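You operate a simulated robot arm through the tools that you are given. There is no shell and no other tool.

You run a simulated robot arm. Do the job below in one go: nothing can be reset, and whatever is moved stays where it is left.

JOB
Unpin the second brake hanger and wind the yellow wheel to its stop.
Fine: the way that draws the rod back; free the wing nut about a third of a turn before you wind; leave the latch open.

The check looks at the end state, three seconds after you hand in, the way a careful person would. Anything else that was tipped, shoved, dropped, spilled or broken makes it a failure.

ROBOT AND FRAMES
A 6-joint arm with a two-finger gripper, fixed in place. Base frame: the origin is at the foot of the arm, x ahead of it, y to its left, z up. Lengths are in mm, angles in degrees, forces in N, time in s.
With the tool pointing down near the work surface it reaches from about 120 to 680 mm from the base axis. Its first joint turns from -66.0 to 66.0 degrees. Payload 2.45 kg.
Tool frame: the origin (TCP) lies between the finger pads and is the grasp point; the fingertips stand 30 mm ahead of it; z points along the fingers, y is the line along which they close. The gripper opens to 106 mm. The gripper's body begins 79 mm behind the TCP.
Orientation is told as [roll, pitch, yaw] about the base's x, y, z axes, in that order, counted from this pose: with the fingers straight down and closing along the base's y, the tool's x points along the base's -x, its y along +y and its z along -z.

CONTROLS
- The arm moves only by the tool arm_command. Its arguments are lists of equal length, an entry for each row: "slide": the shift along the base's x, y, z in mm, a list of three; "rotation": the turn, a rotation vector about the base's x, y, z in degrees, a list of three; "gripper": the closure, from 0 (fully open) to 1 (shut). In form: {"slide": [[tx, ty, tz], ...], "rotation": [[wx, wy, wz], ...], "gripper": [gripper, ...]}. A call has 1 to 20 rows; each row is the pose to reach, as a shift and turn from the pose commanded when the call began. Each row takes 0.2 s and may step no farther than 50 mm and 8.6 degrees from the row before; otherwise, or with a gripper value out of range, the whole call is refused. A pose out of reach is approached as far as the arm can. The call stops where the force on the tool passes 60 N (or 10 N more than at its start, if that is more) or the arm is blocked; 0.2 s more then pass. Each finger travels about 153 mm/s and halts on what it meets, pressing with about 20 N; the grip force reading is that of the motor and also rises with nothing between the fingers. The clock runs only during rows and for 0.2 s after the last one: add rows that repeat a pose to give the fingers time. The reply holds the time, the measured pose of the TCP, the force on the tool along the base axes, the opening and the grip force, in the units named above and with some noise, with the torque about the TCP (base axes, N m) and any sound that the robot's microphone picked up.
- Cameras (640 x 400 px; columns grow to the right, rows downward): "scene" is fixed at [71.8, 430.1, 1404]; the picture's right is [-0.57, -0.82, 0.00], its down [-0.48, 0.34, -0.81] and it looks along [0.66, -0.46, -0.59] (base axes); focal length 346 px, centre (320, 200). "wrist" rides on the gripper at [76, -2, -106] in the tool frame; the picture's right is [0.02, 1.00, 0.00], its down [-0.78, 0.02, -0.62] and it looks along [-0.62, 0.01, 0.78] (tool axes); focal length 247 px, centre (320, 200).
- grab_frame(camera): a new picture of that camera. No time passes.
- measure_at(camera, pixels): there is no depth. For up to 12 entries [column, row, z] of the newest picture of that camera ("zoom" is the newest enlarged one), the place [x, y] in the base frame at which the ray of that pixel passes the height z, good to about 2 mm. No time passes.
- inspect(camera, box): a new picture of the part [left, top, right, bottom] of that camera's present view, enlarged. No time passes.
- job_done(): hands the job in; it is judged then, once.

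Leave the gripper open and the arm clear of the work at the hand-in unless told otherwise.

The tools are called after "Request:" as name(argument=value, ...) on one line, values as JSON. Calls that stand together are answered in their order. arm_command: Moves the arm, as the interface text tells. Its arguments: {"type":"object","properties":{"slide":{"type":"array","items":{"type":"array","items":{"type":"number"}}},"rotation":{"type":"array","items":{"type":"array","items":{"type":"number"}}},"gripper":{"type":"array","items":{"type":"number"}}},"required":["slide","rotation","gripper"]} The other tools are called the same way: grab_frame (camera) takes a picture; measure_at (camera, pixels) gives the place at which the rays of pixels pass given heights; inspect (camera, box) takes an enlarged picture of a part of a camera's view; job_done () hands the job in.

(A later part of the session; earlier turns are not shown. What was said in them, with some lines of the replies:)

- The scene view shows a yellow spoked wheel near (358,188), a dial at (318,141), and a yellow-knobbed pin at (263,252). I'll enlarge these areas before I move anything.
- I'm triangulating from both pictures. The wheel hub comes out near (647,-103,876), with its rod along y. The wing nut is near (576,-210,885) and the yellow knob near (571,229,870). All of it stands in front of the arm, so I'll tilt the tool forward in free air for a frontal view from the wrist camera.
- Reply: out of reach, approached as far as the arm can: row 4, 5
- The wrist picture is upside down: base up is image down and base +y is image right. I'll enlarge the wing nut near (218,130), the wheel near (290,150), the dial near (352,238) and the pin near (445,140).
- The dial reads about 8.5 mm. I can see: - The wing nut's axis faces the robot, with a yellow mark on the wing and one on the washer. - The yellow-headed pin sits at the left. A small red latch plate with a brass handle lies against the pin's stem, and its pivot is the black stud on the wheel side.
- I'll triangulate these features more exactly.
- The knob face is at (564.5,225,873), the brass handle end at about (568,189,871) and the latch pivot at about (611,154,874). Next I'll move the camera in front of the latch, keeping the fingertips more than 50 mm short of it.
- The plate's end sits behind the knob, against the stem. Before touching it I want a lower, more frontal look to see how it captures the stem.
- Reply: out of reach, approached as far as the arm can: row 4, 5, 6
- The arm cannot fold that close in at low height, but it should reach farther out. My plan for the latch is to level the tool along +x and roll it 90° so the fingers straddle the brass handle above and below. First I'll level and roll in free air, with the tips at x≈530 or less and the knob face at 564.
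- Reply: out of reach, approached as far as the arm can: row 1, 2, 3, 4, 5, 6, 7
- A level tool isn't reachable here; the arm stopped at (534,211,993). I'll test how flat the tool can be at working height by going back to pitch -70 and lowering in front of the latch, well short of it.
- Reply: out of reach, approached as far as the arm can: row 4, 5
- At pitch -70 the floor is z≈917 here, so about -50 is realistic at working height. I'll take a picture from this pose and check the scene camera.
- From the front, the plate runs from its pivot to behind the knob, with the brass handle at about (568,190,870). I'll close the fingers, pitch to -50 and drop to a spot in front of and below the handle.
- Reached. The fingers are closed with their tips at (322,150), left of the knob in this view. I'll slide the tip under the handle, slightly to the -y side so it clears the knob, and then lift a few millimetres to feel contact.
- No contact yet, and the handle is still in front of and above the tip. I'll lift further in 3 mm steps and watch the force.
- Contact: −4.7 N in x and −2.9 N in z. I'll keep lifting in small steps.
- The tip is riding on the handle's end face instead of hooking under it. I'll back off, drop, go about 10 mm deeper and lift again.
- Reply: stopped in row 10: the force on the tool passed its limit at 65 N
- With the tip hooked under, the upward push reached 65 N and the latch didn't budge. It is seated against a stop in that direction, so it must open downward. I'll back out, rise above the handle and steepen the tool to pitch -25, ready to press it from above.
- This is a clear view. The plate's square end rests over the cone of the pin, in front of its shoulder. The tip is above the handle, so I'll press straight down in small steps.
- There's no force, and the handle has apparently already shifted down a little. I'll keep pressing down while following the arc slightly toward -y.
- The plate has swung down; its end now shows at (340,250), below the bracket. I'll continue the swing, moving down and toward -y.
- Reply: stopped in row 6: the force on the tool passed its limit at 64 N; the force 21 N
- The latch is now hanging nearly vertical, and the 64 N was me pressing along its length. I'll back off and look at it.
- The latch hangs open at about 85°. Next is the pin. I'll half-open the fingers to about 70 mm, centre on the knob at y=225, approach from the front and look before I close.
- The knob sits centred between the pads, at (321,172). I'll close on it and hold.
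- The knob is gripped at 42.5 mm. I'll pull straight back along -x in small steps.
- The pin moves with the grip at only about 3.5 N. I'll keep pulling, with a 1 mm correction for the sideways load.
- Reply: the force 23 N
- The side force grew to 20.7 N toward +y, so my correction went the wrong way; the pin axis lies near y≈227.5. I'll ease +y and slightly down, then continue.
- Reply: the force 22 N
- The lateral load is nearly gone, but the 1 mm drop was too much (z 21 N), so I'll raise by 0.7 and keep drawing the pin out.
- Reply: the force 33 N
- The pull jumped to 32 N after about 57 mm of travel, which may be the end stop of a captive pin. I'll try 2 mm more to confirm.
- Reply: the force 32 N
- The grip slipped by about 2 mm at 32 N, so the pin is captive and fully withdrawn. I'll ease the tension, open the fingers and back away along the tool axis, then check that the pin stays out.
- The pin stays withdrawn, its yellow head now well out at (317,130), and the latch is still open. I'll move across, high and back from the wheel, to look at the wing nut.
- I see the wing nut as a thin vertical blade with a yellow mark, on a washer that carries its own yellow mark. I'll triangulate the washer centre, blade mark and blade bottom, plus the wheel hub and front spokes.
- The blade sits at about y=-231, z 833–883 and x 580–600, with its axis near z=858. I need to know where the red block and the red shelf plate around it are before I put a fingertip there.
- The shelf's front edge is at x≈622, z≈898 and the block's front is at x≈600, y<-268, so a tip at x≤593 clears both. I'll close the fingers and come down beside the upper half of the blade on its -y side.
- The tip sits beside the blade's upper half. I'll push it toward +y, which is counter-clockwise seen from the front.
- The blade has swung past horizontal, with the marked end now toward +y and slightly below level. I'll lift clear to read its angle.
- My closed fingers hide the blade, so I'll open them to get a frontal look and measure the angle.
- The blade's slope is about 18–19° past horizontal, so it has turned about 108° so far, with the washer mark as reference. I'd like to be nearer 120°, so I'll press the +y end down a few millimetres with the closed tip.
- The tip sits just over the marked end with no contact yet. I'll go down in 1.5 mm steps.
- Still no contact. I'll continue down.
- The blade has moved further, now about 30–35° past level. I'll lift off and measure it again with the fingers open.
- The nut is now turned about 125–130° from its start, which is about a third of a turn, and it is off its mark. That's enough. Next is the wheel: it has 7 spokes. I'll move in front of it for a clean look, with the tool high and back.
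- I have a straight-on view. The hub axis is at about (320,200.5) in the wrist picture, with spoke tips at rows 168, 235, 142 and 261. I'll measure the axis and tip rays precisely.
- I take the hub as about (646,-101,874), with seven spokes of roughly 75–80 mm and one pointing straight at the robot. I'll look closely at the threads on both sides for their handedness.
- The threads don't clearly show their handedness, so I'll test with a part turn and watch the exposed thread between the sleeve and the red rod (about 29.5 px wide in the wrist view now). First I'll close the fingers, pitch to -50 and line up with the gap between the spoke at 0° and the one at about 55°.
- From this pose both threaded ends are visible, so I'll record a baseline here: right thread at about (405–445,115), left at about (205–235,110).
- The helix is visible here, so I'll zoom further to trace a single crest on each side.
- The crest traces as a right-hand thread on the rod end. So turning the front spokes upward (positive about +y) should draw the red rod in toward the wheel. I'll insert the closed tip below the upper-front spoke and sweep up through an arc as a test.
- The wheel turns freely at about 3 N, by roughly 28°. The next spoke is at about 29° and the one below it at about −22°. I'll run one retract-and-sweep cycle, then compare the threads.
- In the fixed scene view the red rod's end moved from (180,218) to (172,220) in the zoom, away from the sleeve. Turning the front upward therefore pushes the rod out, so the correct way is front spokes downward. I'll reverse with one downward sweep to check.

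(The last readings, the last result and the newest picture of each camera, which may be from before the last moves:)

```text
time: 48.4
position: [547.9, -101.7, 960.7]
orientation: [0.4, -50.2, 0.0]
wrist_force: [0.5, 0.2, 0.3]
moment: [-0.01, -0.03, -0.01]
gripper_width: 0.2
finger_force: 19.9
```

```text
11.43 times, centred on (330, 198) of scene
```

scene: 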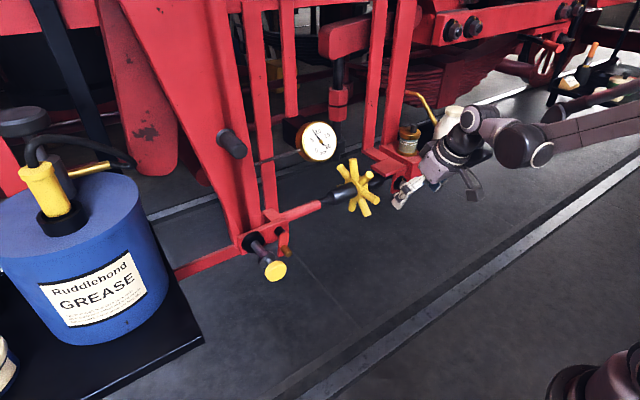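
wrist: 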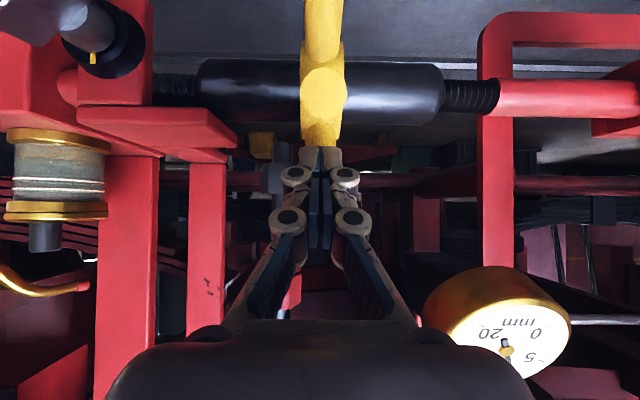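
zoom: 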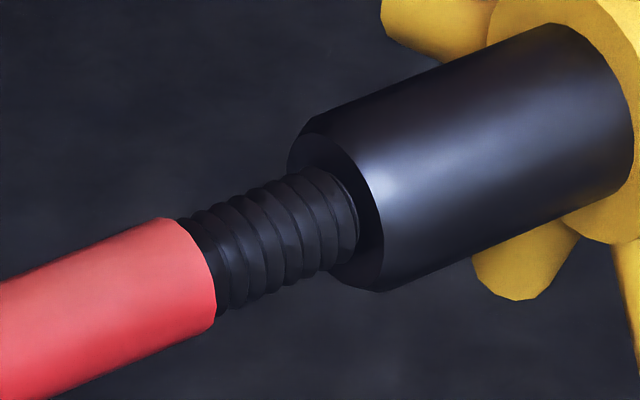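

The rod end moved back toward the sleeve, from (172,220) to (178,218), so front-down is the right way. The wheel came to rest about 12° short of what I expected, so my return path may have brushed a spoke. I'll check the geometry from here.

Request:
grab_frame(camera="wrist")

Request:
inspect(camera="wrist", box=[220, 0, 420, 160])

Request:
grab_frame(camera="scene")

```text
taken
```

wrist: 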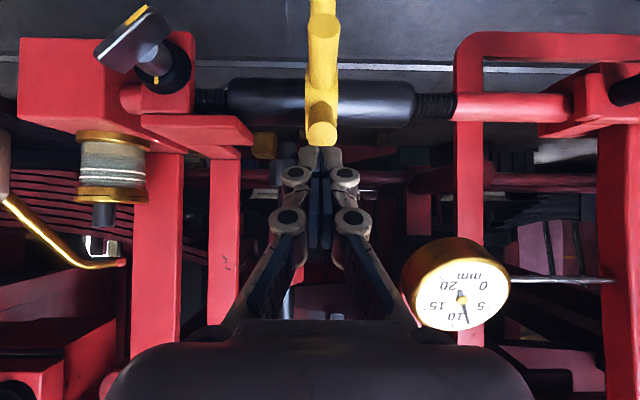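

```text
2.50 times, centred on (320, 80) of wrist
```

zoom: 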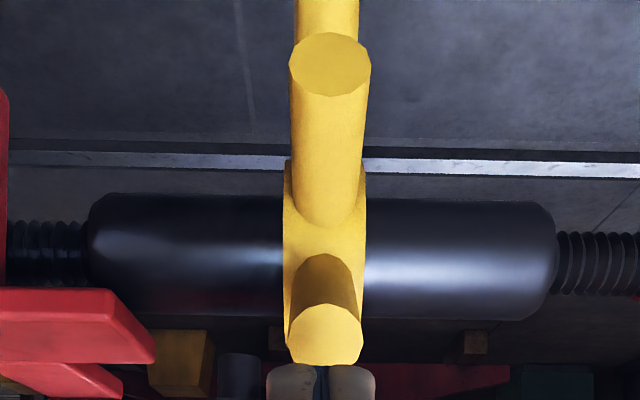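

```text
taken
```

scene: 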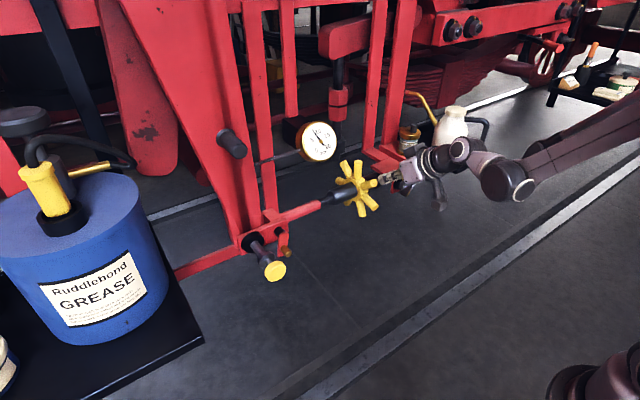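

Request:
measure_at(camera="wrist", pixels=[[324, 26, 850], [324, 26, 900], [322, 134, 900], [322, 134, 950], [320, 102.4, 850], [320, 102.4, 900]])

Request:
measure_at(camera="scene", pixels=[[375, 207.5, 850], [375, 207.5, 900], [372.8, 182.5, 900], [372.8, 182.5, 950], [359, 188.8, 850], [359, 188.8, 900]])

```text
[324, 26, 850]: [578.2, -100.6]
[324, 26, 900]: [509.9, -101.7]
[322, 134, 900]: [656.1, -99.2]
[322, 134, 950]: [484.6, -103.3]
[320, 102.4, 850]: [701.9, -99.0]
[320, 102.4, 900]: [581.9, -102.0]
```

```text
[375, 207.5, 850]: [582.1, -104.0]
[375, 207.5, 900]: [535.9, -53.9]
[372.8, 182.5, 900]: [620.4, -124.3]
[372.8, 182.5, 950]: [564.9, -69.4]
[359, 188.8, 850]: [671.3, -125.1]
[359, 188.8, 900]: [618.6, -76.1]
```

I refined the wheel centre to about (651,868), with spokes of about 80 mm and one now near 42°. I'll run two downward sweeps with the corrected path, then check.

Request:
arm_command(slide=[[30, 0, 6], [57, 0, -17], [40, 0, -29], [28.2, 0, -43.5], [20.6, 0, -65.5], [21.3, 0, -86.7], [-13.6, 0, -55.7], [0, 0, -12], [47, 0, -22], [28.2, 0, -43.5], [20.6, 0, -65.5], [21.3, 0, -86.7], [-13.6, 0, -55.7], [0, 0, -12]], rotation=[[0, 0, 0], [0, 0, 0], [0, 0, 0], [0, 0, 0], [0, 0, 0], [0, 0, 0], [0, 0, 0], [0, 0, 0], [0, 0, 0], [0, 0, 0], [0, 0, 0], [0, 0, 0], [0, 0, 0], [0, 0, 0]], gripper=[1, 1, 1, 1, 1, 1, 1, 1, 1, 1, 1, 1, 1, 1])

Request:
inspect(camera="scene", box=[310, 120, 430, 220])

Request:
inspect(camera="scene", box=[310, 180, 350, 215])

```text
time: 50.4
position: [560.7, -100.7, 939.5]
orientation: [0.5, -49.3, -0.1]
wrist_force: [-32.3, 1.6, 15.4]
moment: [0.03, 0.61, 0.04]
gripper_width: 6.1
finger_force: 29.1
stopped in row 9: the force on the tool passed its limit at 113 N (the readings are from after the stop); the commanded pose is now the measured one
```

```text
4.00 times, centred on (370, 170) of scene
```

zoom: 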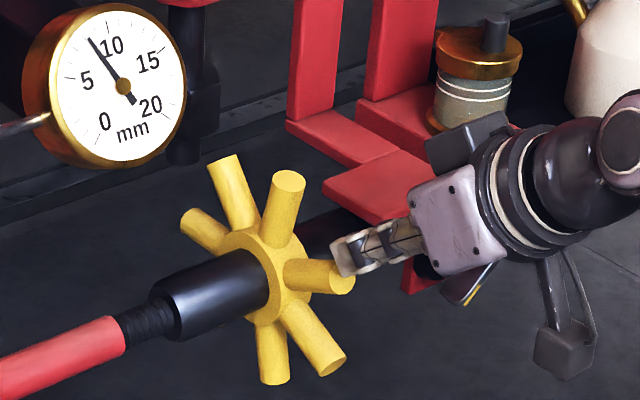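

```text
11.43 times, centred on (330, 198) of scene
```

zoom: 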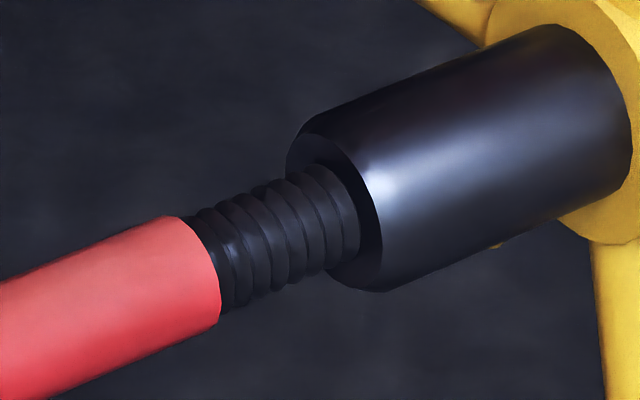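

The insertion met a spoke tip end-on, because the wheel sat about 5° higher than I assumed, and the move stopped itself. Nothing visible is damaged, and the rod end has drawn further in, to (184,218). I'll back out, re-close the fingers and come in from higher so the tip drops into the gap.

Request:
arm_command(slide=[[-27.7, 0, 23], [-27.7, 0, 23], [4.3, 0, 35], [35.3, 0, 1], [23.3, 0, -9.6], [14.5, 0, -21.5], [6.9, 0, -43.5], [8.1, 0, -66.8], [-27.2, 0, -37.2], [-27.7, 0, 8]], rotation=[[0, -1, 0], [0, -1, 0], [0, -1, 0], [0, -1, 0], [0, -1, 0], [0, -1, 0], [0, -1, 0], [0, -1, 0], [0, -1, 0], [0, -1, 0]], gripper=[1, 1, 1, 1, 1, 1, 1, 1, 1, 1])

Request:
inspect(camera="scene", box=[310, 120, 430, 220])

Request:
inspect(camera="scene", box=[310, 180, 350, 215])

```text
time: 52.6
position: [536.5, -101.6, 948.7]
orientation: [0.5, -50.6, -0.1]
wrist_force: [0.0, -0.2, 1.1]
moment: [0.02, 0.02, 0.01]
gripper_width: 0.0
finger_force: 28.2
```

```text
4.00 times, centred on (370, 170) of scene
```

zoom: 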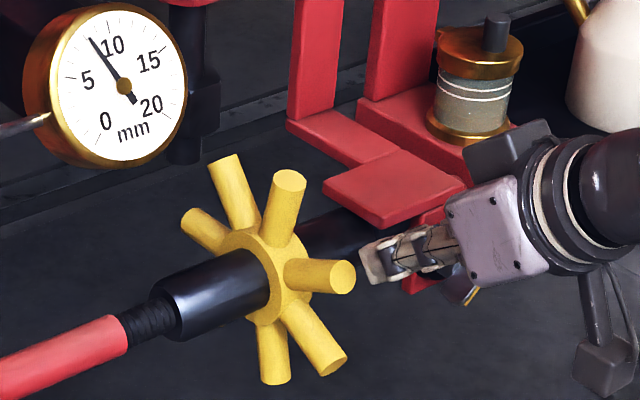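

```text
11.43 times, centred on (330, 198) of scene
```

zoom: 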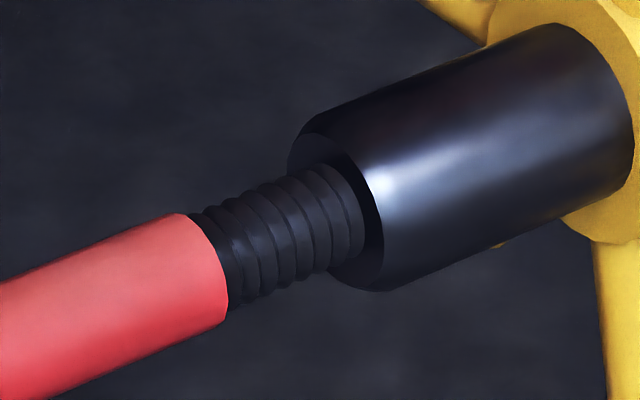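

That works: one clean sweep drew the rod end to (190,214), and the wheel is back at the same indexed angle. I'll now chain three sweeps in one call; a call stops by itself if the wheel reaches its stop.

Request:
arm_command(slide=[[32, 0, 27], [63, 0, -7], [42.2, 0, -29.5], [34.6, 0, -51.5], [35.8, 0, -74.8], [0.5, 0, -45.2], [0, 0, 0], [32, 0, 27], [63, 0, -7], [42.2, 0, -29.5], [34.6, 0, -51.5], [35.8, 0, -74.8], [0.5, 0, -45.2], [0, 0, 0], [32, 0, 27], [63, 0, -7], [42.2, 0, -29.5], [35.8, 0, -74.8], [0.5, 0, -45.2], [0, 0, 0]], rotation=[[0, 0, 0], [0, 0, 0], [0, 0, 0], [0, 0, 0], [0, 0, 0], [0, 0, 0], [0, 0, 0], [0, 0, 0], [0, 0, 0], [0, 0, 0], [0, 0, 0], [0, 0, 0], [0, 0, 0], [0, 0, 0], [0, 0, 0], [0, 0, 0], [0, 0, 0], [0, 0, 0], [0, 0, 0], [0, 0, 0]], gripper=[1, 1, 1, 1, 1, 1, 1, 1, 1, 1, 1, 1, 1, 1, 1, 1, 1, 1, 1, 1])

Request:
inspect(camera="scene", box=[310, 120, 430, 220])

Request:
inspect(camera="scene", box=[310, 180, 350, 215])

Request:
inspect(camera="scene", box=[220, 180, 360, 300])

```text
time: 55.0
position: [580.0, -102.1, 916.1]
orientation: [0.7, -52.6, -0.8]
wrist_force: [3.8, 0.9, 10.4]
moment: [0.0, -0.25, -0.05]
gripper_width: 0.0
finger_force: 28.5
stopped in row 11: the force on the tool passed its limit at 100 N (the readings are from after the stop); the commanded pose is now the measured one
```

```text
4.00 times, centred on (370, 170) of scene
```

zoom: 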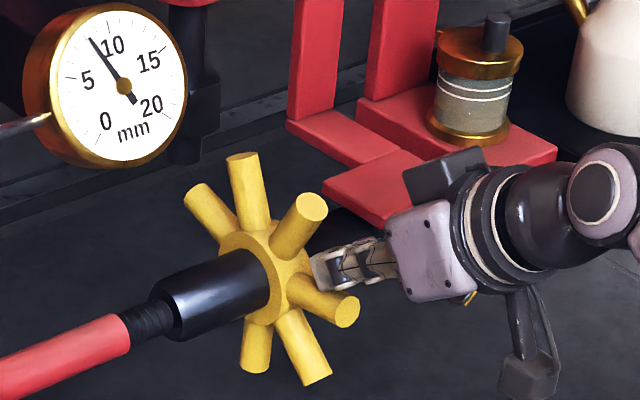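

```text
11.43 times, centred on (330, 198) of scene
```

zoom: 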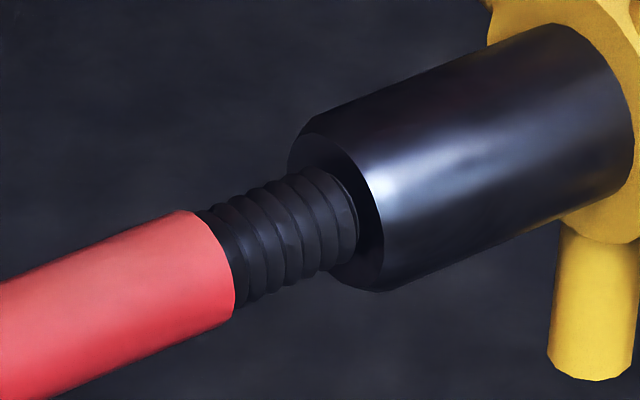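

```text
3.33 times, centred on (290, 240) of scene
```

zoom: 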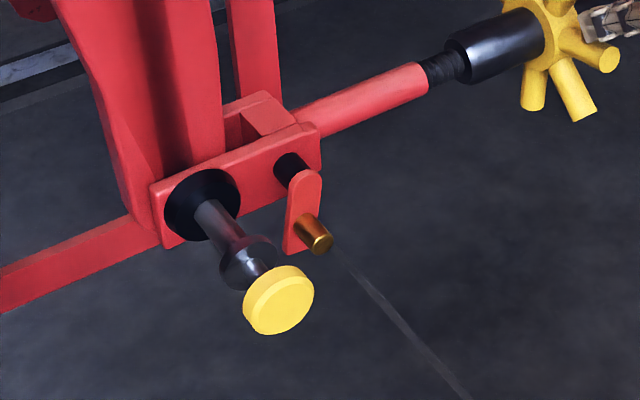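

It stopped at 100 N mid-sweep, with the rod end now at (196,212). This may be the wheel's stop. I'll press the same spoke again slowly to see whether it resists.

Request:
arm_command(slide=[[-1, 0, -3], [-2, 0, -6], [-3, 0, -9], [-4, 0, -12], [-5, 0, -15]], rotation=[[0, 1, 0], [0, 2, 0], [0, 2, 0], [0, 2, 0], [0, 2, 0]], gripper=[1, 1, 1, 1, 1])

Request:
inspect(camera="scene", box=[310, 120, 430, 220])

Request:
inspect(camera="scene", box=[310, 180, 350, 215])

Request:
grab_frame(camera="wrist")

```text
time: 55.5
position: [581.9, -103.0, 917.3]
orientation: [0.8, -52.2, -1.1]
wrist_force: [2.0, 0.2, 9.1]
moment: [-0.01, -0.19, -0.03]
gripper_width: 0.1
finger_force: 28.1
stopped in row 2: the force on the tool passed its limit at 65 N (the readings are from after the stop); the commanded pose is now the measured one
```

```text
4.00 times, centred on (370, 170) of scene
```

zoom: 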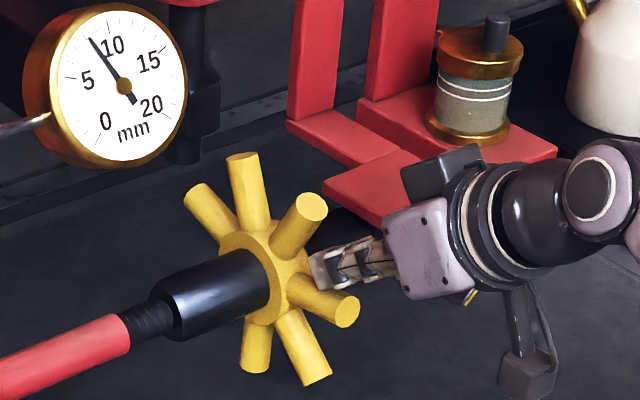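

```text
11.43 times, centred on (330, 198) of scene
```

zoom: 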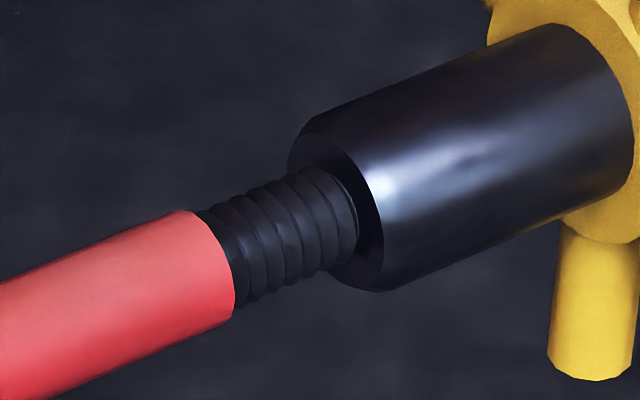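

```text
taken
```

wrist: 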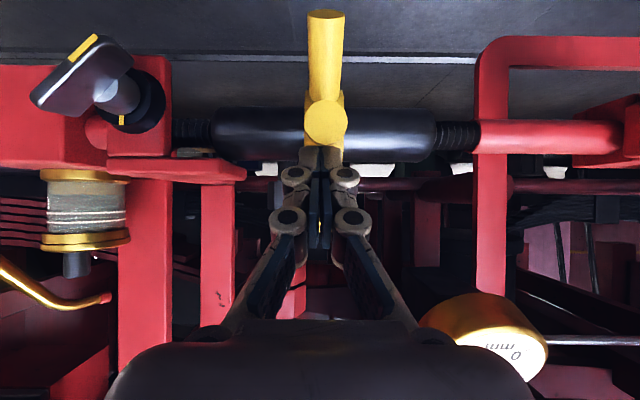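

A firm 65 N within a few millimetres, with no wheel or rod motion, where it used to turn at about 3 N: that is the stop. The dial still reads 8.5, so the unpinned hanger did not follow. I'll ease off slightly and withdraw the tip straight out along its own axis, so no spoke is dragged.

Request:
arm_command(slide=[[0, 0, 1], [-15, 0, 13], [-40, 0, 34], [-70, 0, 58], [-100, 0, 70]], rotation=[[0, 0, 0], [0, 0, 0], [0, 0, 0], [0, 1, 0], [0, 2, 0]], gripper=[1, 1, 1, 1, 1])

Request:
inspect(camera="scene", box=[310, 120, 430, 220])

Request:
inspect(camera="scene", box=[310, 180, 350, 215])

Request:
grab_frame(camera="wrist")

```text
time: 56.7
position: [479.9, -103.0, 986.7]
orientation: [0.8, -49.9, -0.9]
wrist_force: [-0.7, -1.2, 0.3]
moment: [-0.04, -0.01, -0.03]
gripper_width: 0.0
finger_force: 28.6
```

```text
4.00 times, centred on (370, 170) of scene
```

zoom: 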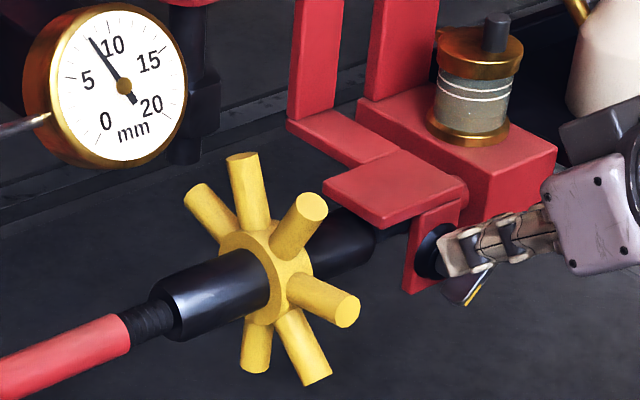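

```text
11.43 times, centred on (330, 198) of scene
```

zoom: 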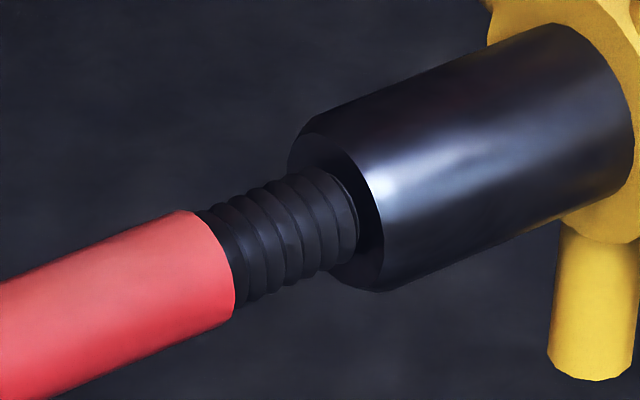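

```text
taken
```

wrist: 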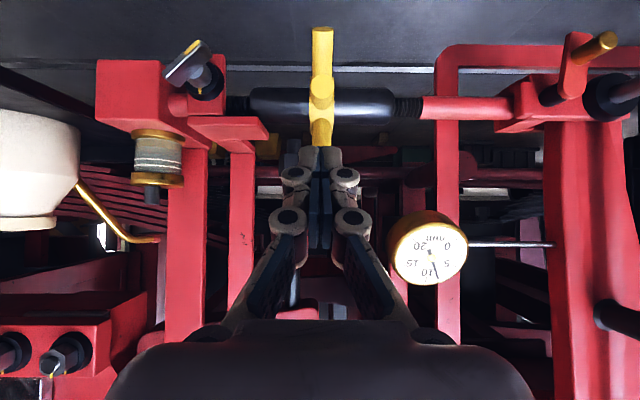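

The wheel stayed put and the rod end is unchanged. I'll open the fingers and move to look at the clevis end, to make sure the stop isn't the clevis fouling the hanger and that the pin and latch are still open.

Request:
arm_command(slide=[[0, 40, 0], [-10, 85, 0], [-15, 130, 0], [-15, 175, 0], [-15, 220, -5], [-15, 265, -10], [-15, 285, -20], [-15, 285, -20]], rotation=[[0, 4, 0], [0, 10, 0], [0, 16, 0], [0, 22, 0], [0, 25, 0], [0, 25, 0], [0, 25, 0], [0, 25, 0]], gripper=[0.5, 0, 0, 0, 0, 0, 0, 0])

Request:
grab_frame(camera="wrist")

Request:
inspect(camera="wrist", box=[220, 100, 420, 230])

Request:
inspect(camera="scene", box=[220, 180, 360, 300])

Request:
inspect(camera="scene", box=[385, 160, 430, 205])

```text
time: 58.5
position: [465.6, 183.2, 965.0]
orientation: [0.3, -25.0, -0.7]
wrist_force: [-0.5, 0.2, 0.0]
moment: [0.02, -0.01, 0.03]
gripper_width: 106.0
finger_force: 0.1
```

```text
taken
```

wrist: 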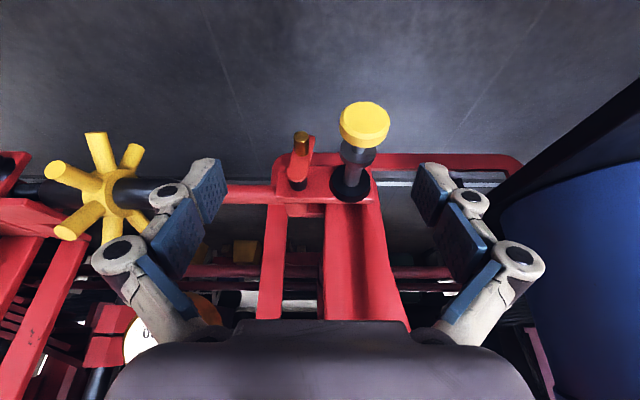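

```text
3.08 times, centred on (320, 165) of wrist
```

zoom: 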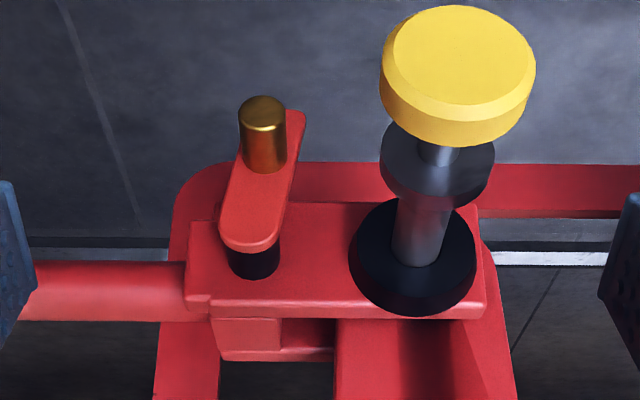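

```text
3.33 times, centred on (290, 240) of scene
```

zoom: 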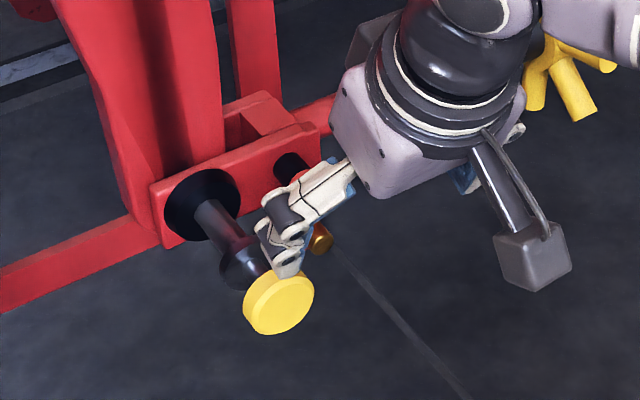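

```text
8.89 times, centred on (408, 182) of scene
```

zoom: 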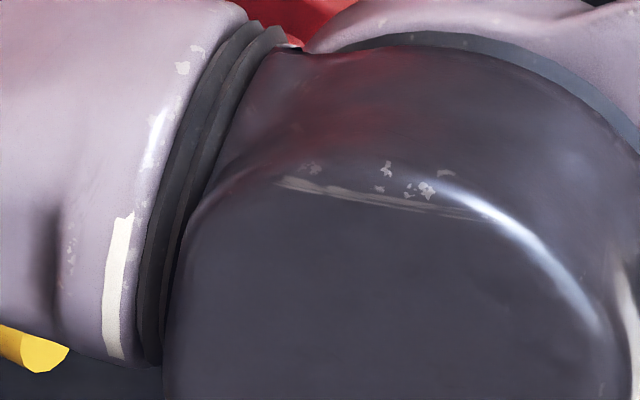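

The pin is fully out, the latch hangs open, and the hanger sits free in the clevis with visible clearance, so the stop is the wheel's own. I'll retire the arm up and back toward its start pose with the gripper open, then take a last look.

Request:
arm_command(slide=[[-20, -20, 20], [-45, -50, 40], [-70, -90, 60], [-95, -130, 75], [-110, -170, 80], [-120, -205, 80]], rotation=[[0, 4, 0], [0, 8, 0], [0, 12, 0], [0, 16, 0], [0, 20, 0], [0, 24, 0]], gripper=[0, 0, 0, 0, 0, 0])

Request:
grab_frame(camera="scene")

Request:
inspect(camera="scene", box=[310, 120, 430, 220])

Request:
inspect(camera="scene", box=[220, 180, 360, 300])

Request:
inspect(camera="scene", box=[310, 180, 350, 215])

Request:
inspect(camera="scene", box=[385, 160, 430, 205])

```text
refused: row 3 steps farther than a row can; nothing moved
```

```text
taken
```

scene: 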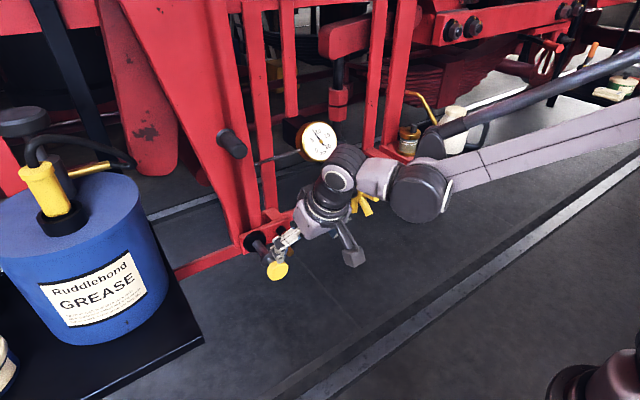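

```text
4.00 times, centred on (370, 170) of scene
```

zoom: 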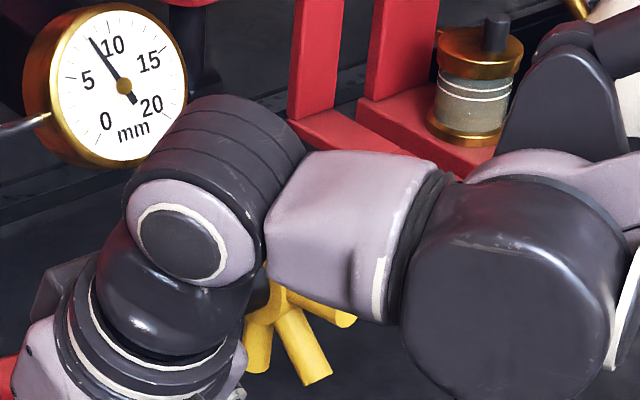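

```text
3.33 times, centred on (290, 240) of scene
```

zoom: 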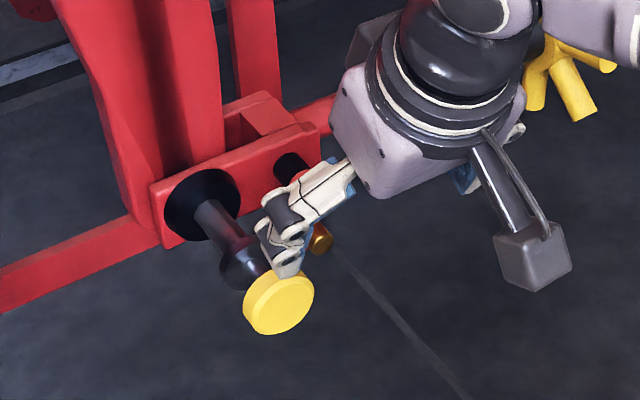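

```text
11.43 times, centred on (330, 198) of scene
```

zoom: 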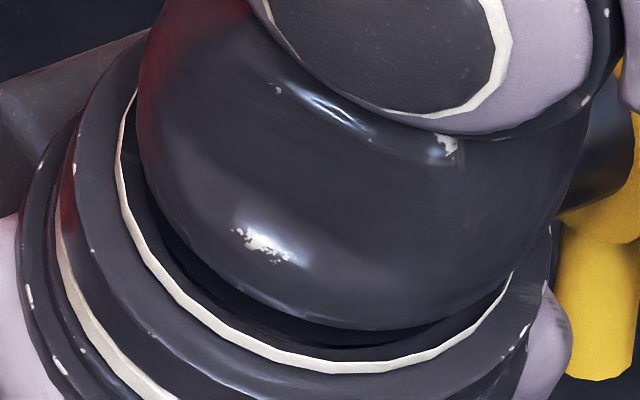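

```text
8.89 times, centred on (408, 182) of scene
```

zoom: 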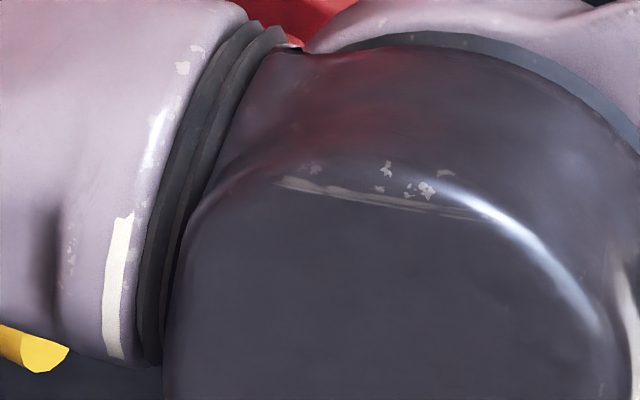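

That call was refused because one step was slightly over the limit, so nothing moved. I'll retreat again with smaller steps.

Request:
arm_command(slide=[[-20, -15, 20], [-40, -40, 35], [-60, -70, 50], [-80, -100, 60], [-100, -135, 70], [-110, -170, 80], [-120, -205, 80]], rotation=[[0, 3, 0], [0, 6, 0], [0, 10, 0], [0, 14, 0], [0, 18, 0], [0, 22, 0], [0, 25, 0]], gripper=[0, 0, 0, 0, 0, 0, 0])

Request:
grab_frame(camera="scene")

Request:
inspect(camera="scene", box=[310, 120, 430, 220])

Request:
inspect(camera="scene", box=[220, 180, 360, 300])

Request:
inspect(camera="scene", box=[310, 180, 350, 215])

Request:
inspect(camera="scene", box=[385, 160, 430, 205])

Request:
grab_frame(camera="wrist")

```text
time: 60.1
position: [346.1, -22.3, 1047.1]
orientation: [0.0, 0.1, -0.6]
wrist_force: [0.2, 0.4, -0.5]
moment: [0.0, 0.04, -0.01]
gripper_width: 106.3
finger_force: 0.1
```

```text
taken
```

scene: 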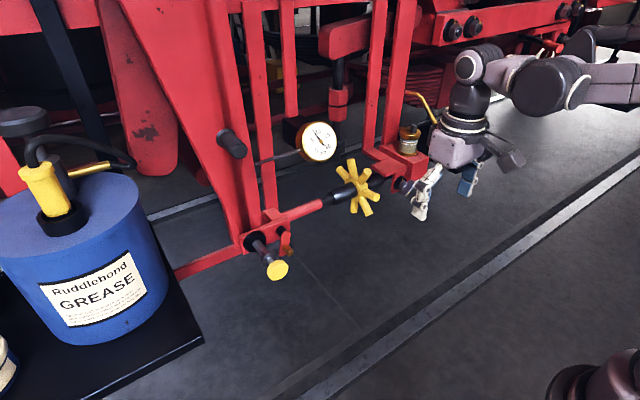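

```text
4.00 times, centred on (370, 170) of scene
```

zoom: 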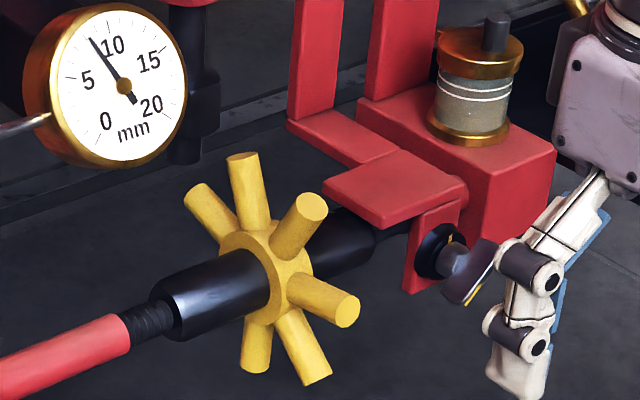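

```text
3.33 times, centred on (290, 240) of scene
```

zoom: 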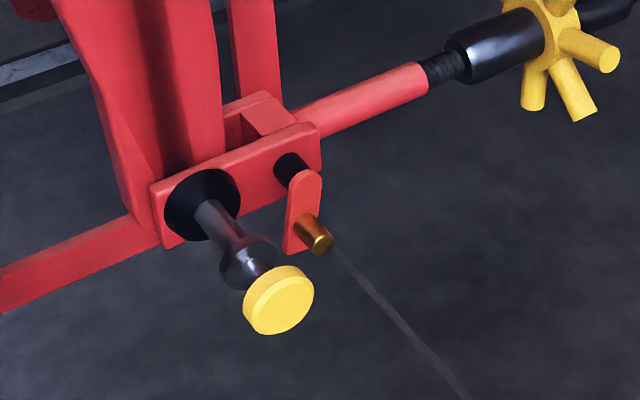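

```text
11.43 times, centred on (330, 198) of scene
```

zoom: 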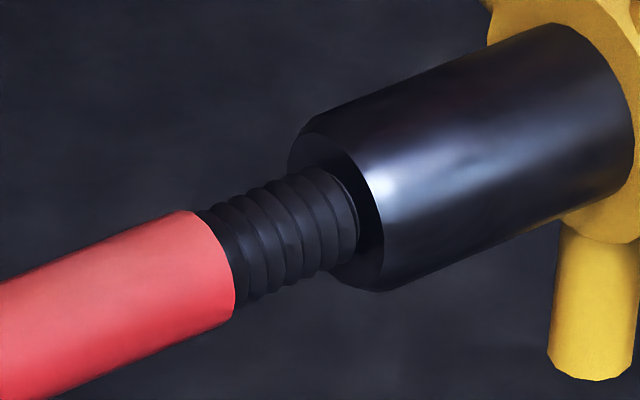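

```text
8.89 times, centred on (408, 182) of scene
```

zoom: 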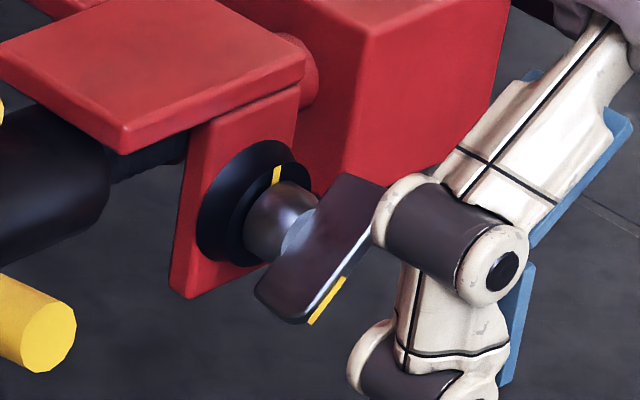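

```text
taken
```

wrist: 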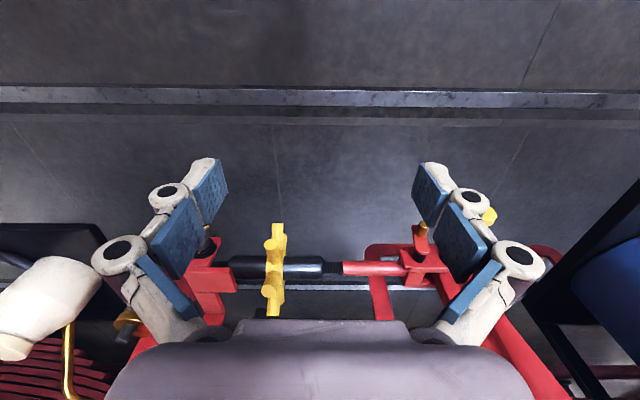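

Everything reads as finished:
- **Pin:** withdrawn, at (278,300) in the zoom.
- **Latch:** hanging open.
- **Wing nut:** about a third of a turn off its mark.
- **Wheel:** at its stop, with the rod drawn in (rod end at (196,212), against (180,218) at the start).
- **Dial:** unchanged at about 8.5 mm.
- **Arm:** clear of the work, gripper open.

I'm handing in.

Request:
job_done()

```text
The job is handed in.
```

The second brake hanger is unpinned, and the yellow wheel is wound to its stop in the direction that draws the rod back. The job is handed in; I haven't seen the check's verdict.

- **Pin:** I pulled it straight out about 57 mm, until it stopped, and it stays out. It appears to be captive, so nothing was left loose.
- **Latch:** It opened downward and hangs open. I first pushed it upward, and that met 65 N without moving it.
- **Wing nut:** I turned it counter-clockwise, seen from the front, about 125–130° by eye. That is slightly over a third of a turn, and I did it before winding.
- **Wheel:** My first test turned it the wrong way by roughly 80°, which pushed the rod out slightly. I then reversed it and wound to the stop, where 65 N moved nothing (it had turned at about 3 N). There is visible clearance at the clevis, so the hanger is not what is blocking it.
- **Contact to know about:** While winding, the closed fingertips once hit a spoke end-on at 113 N. The move stopped itself, and I saw no damage.

The dial stayed at about 8.5 mm throughout, so the hanger did not move with the rod. Nothing else was touched or shifted that I could see. The arm is clear of the work with the gripper open.
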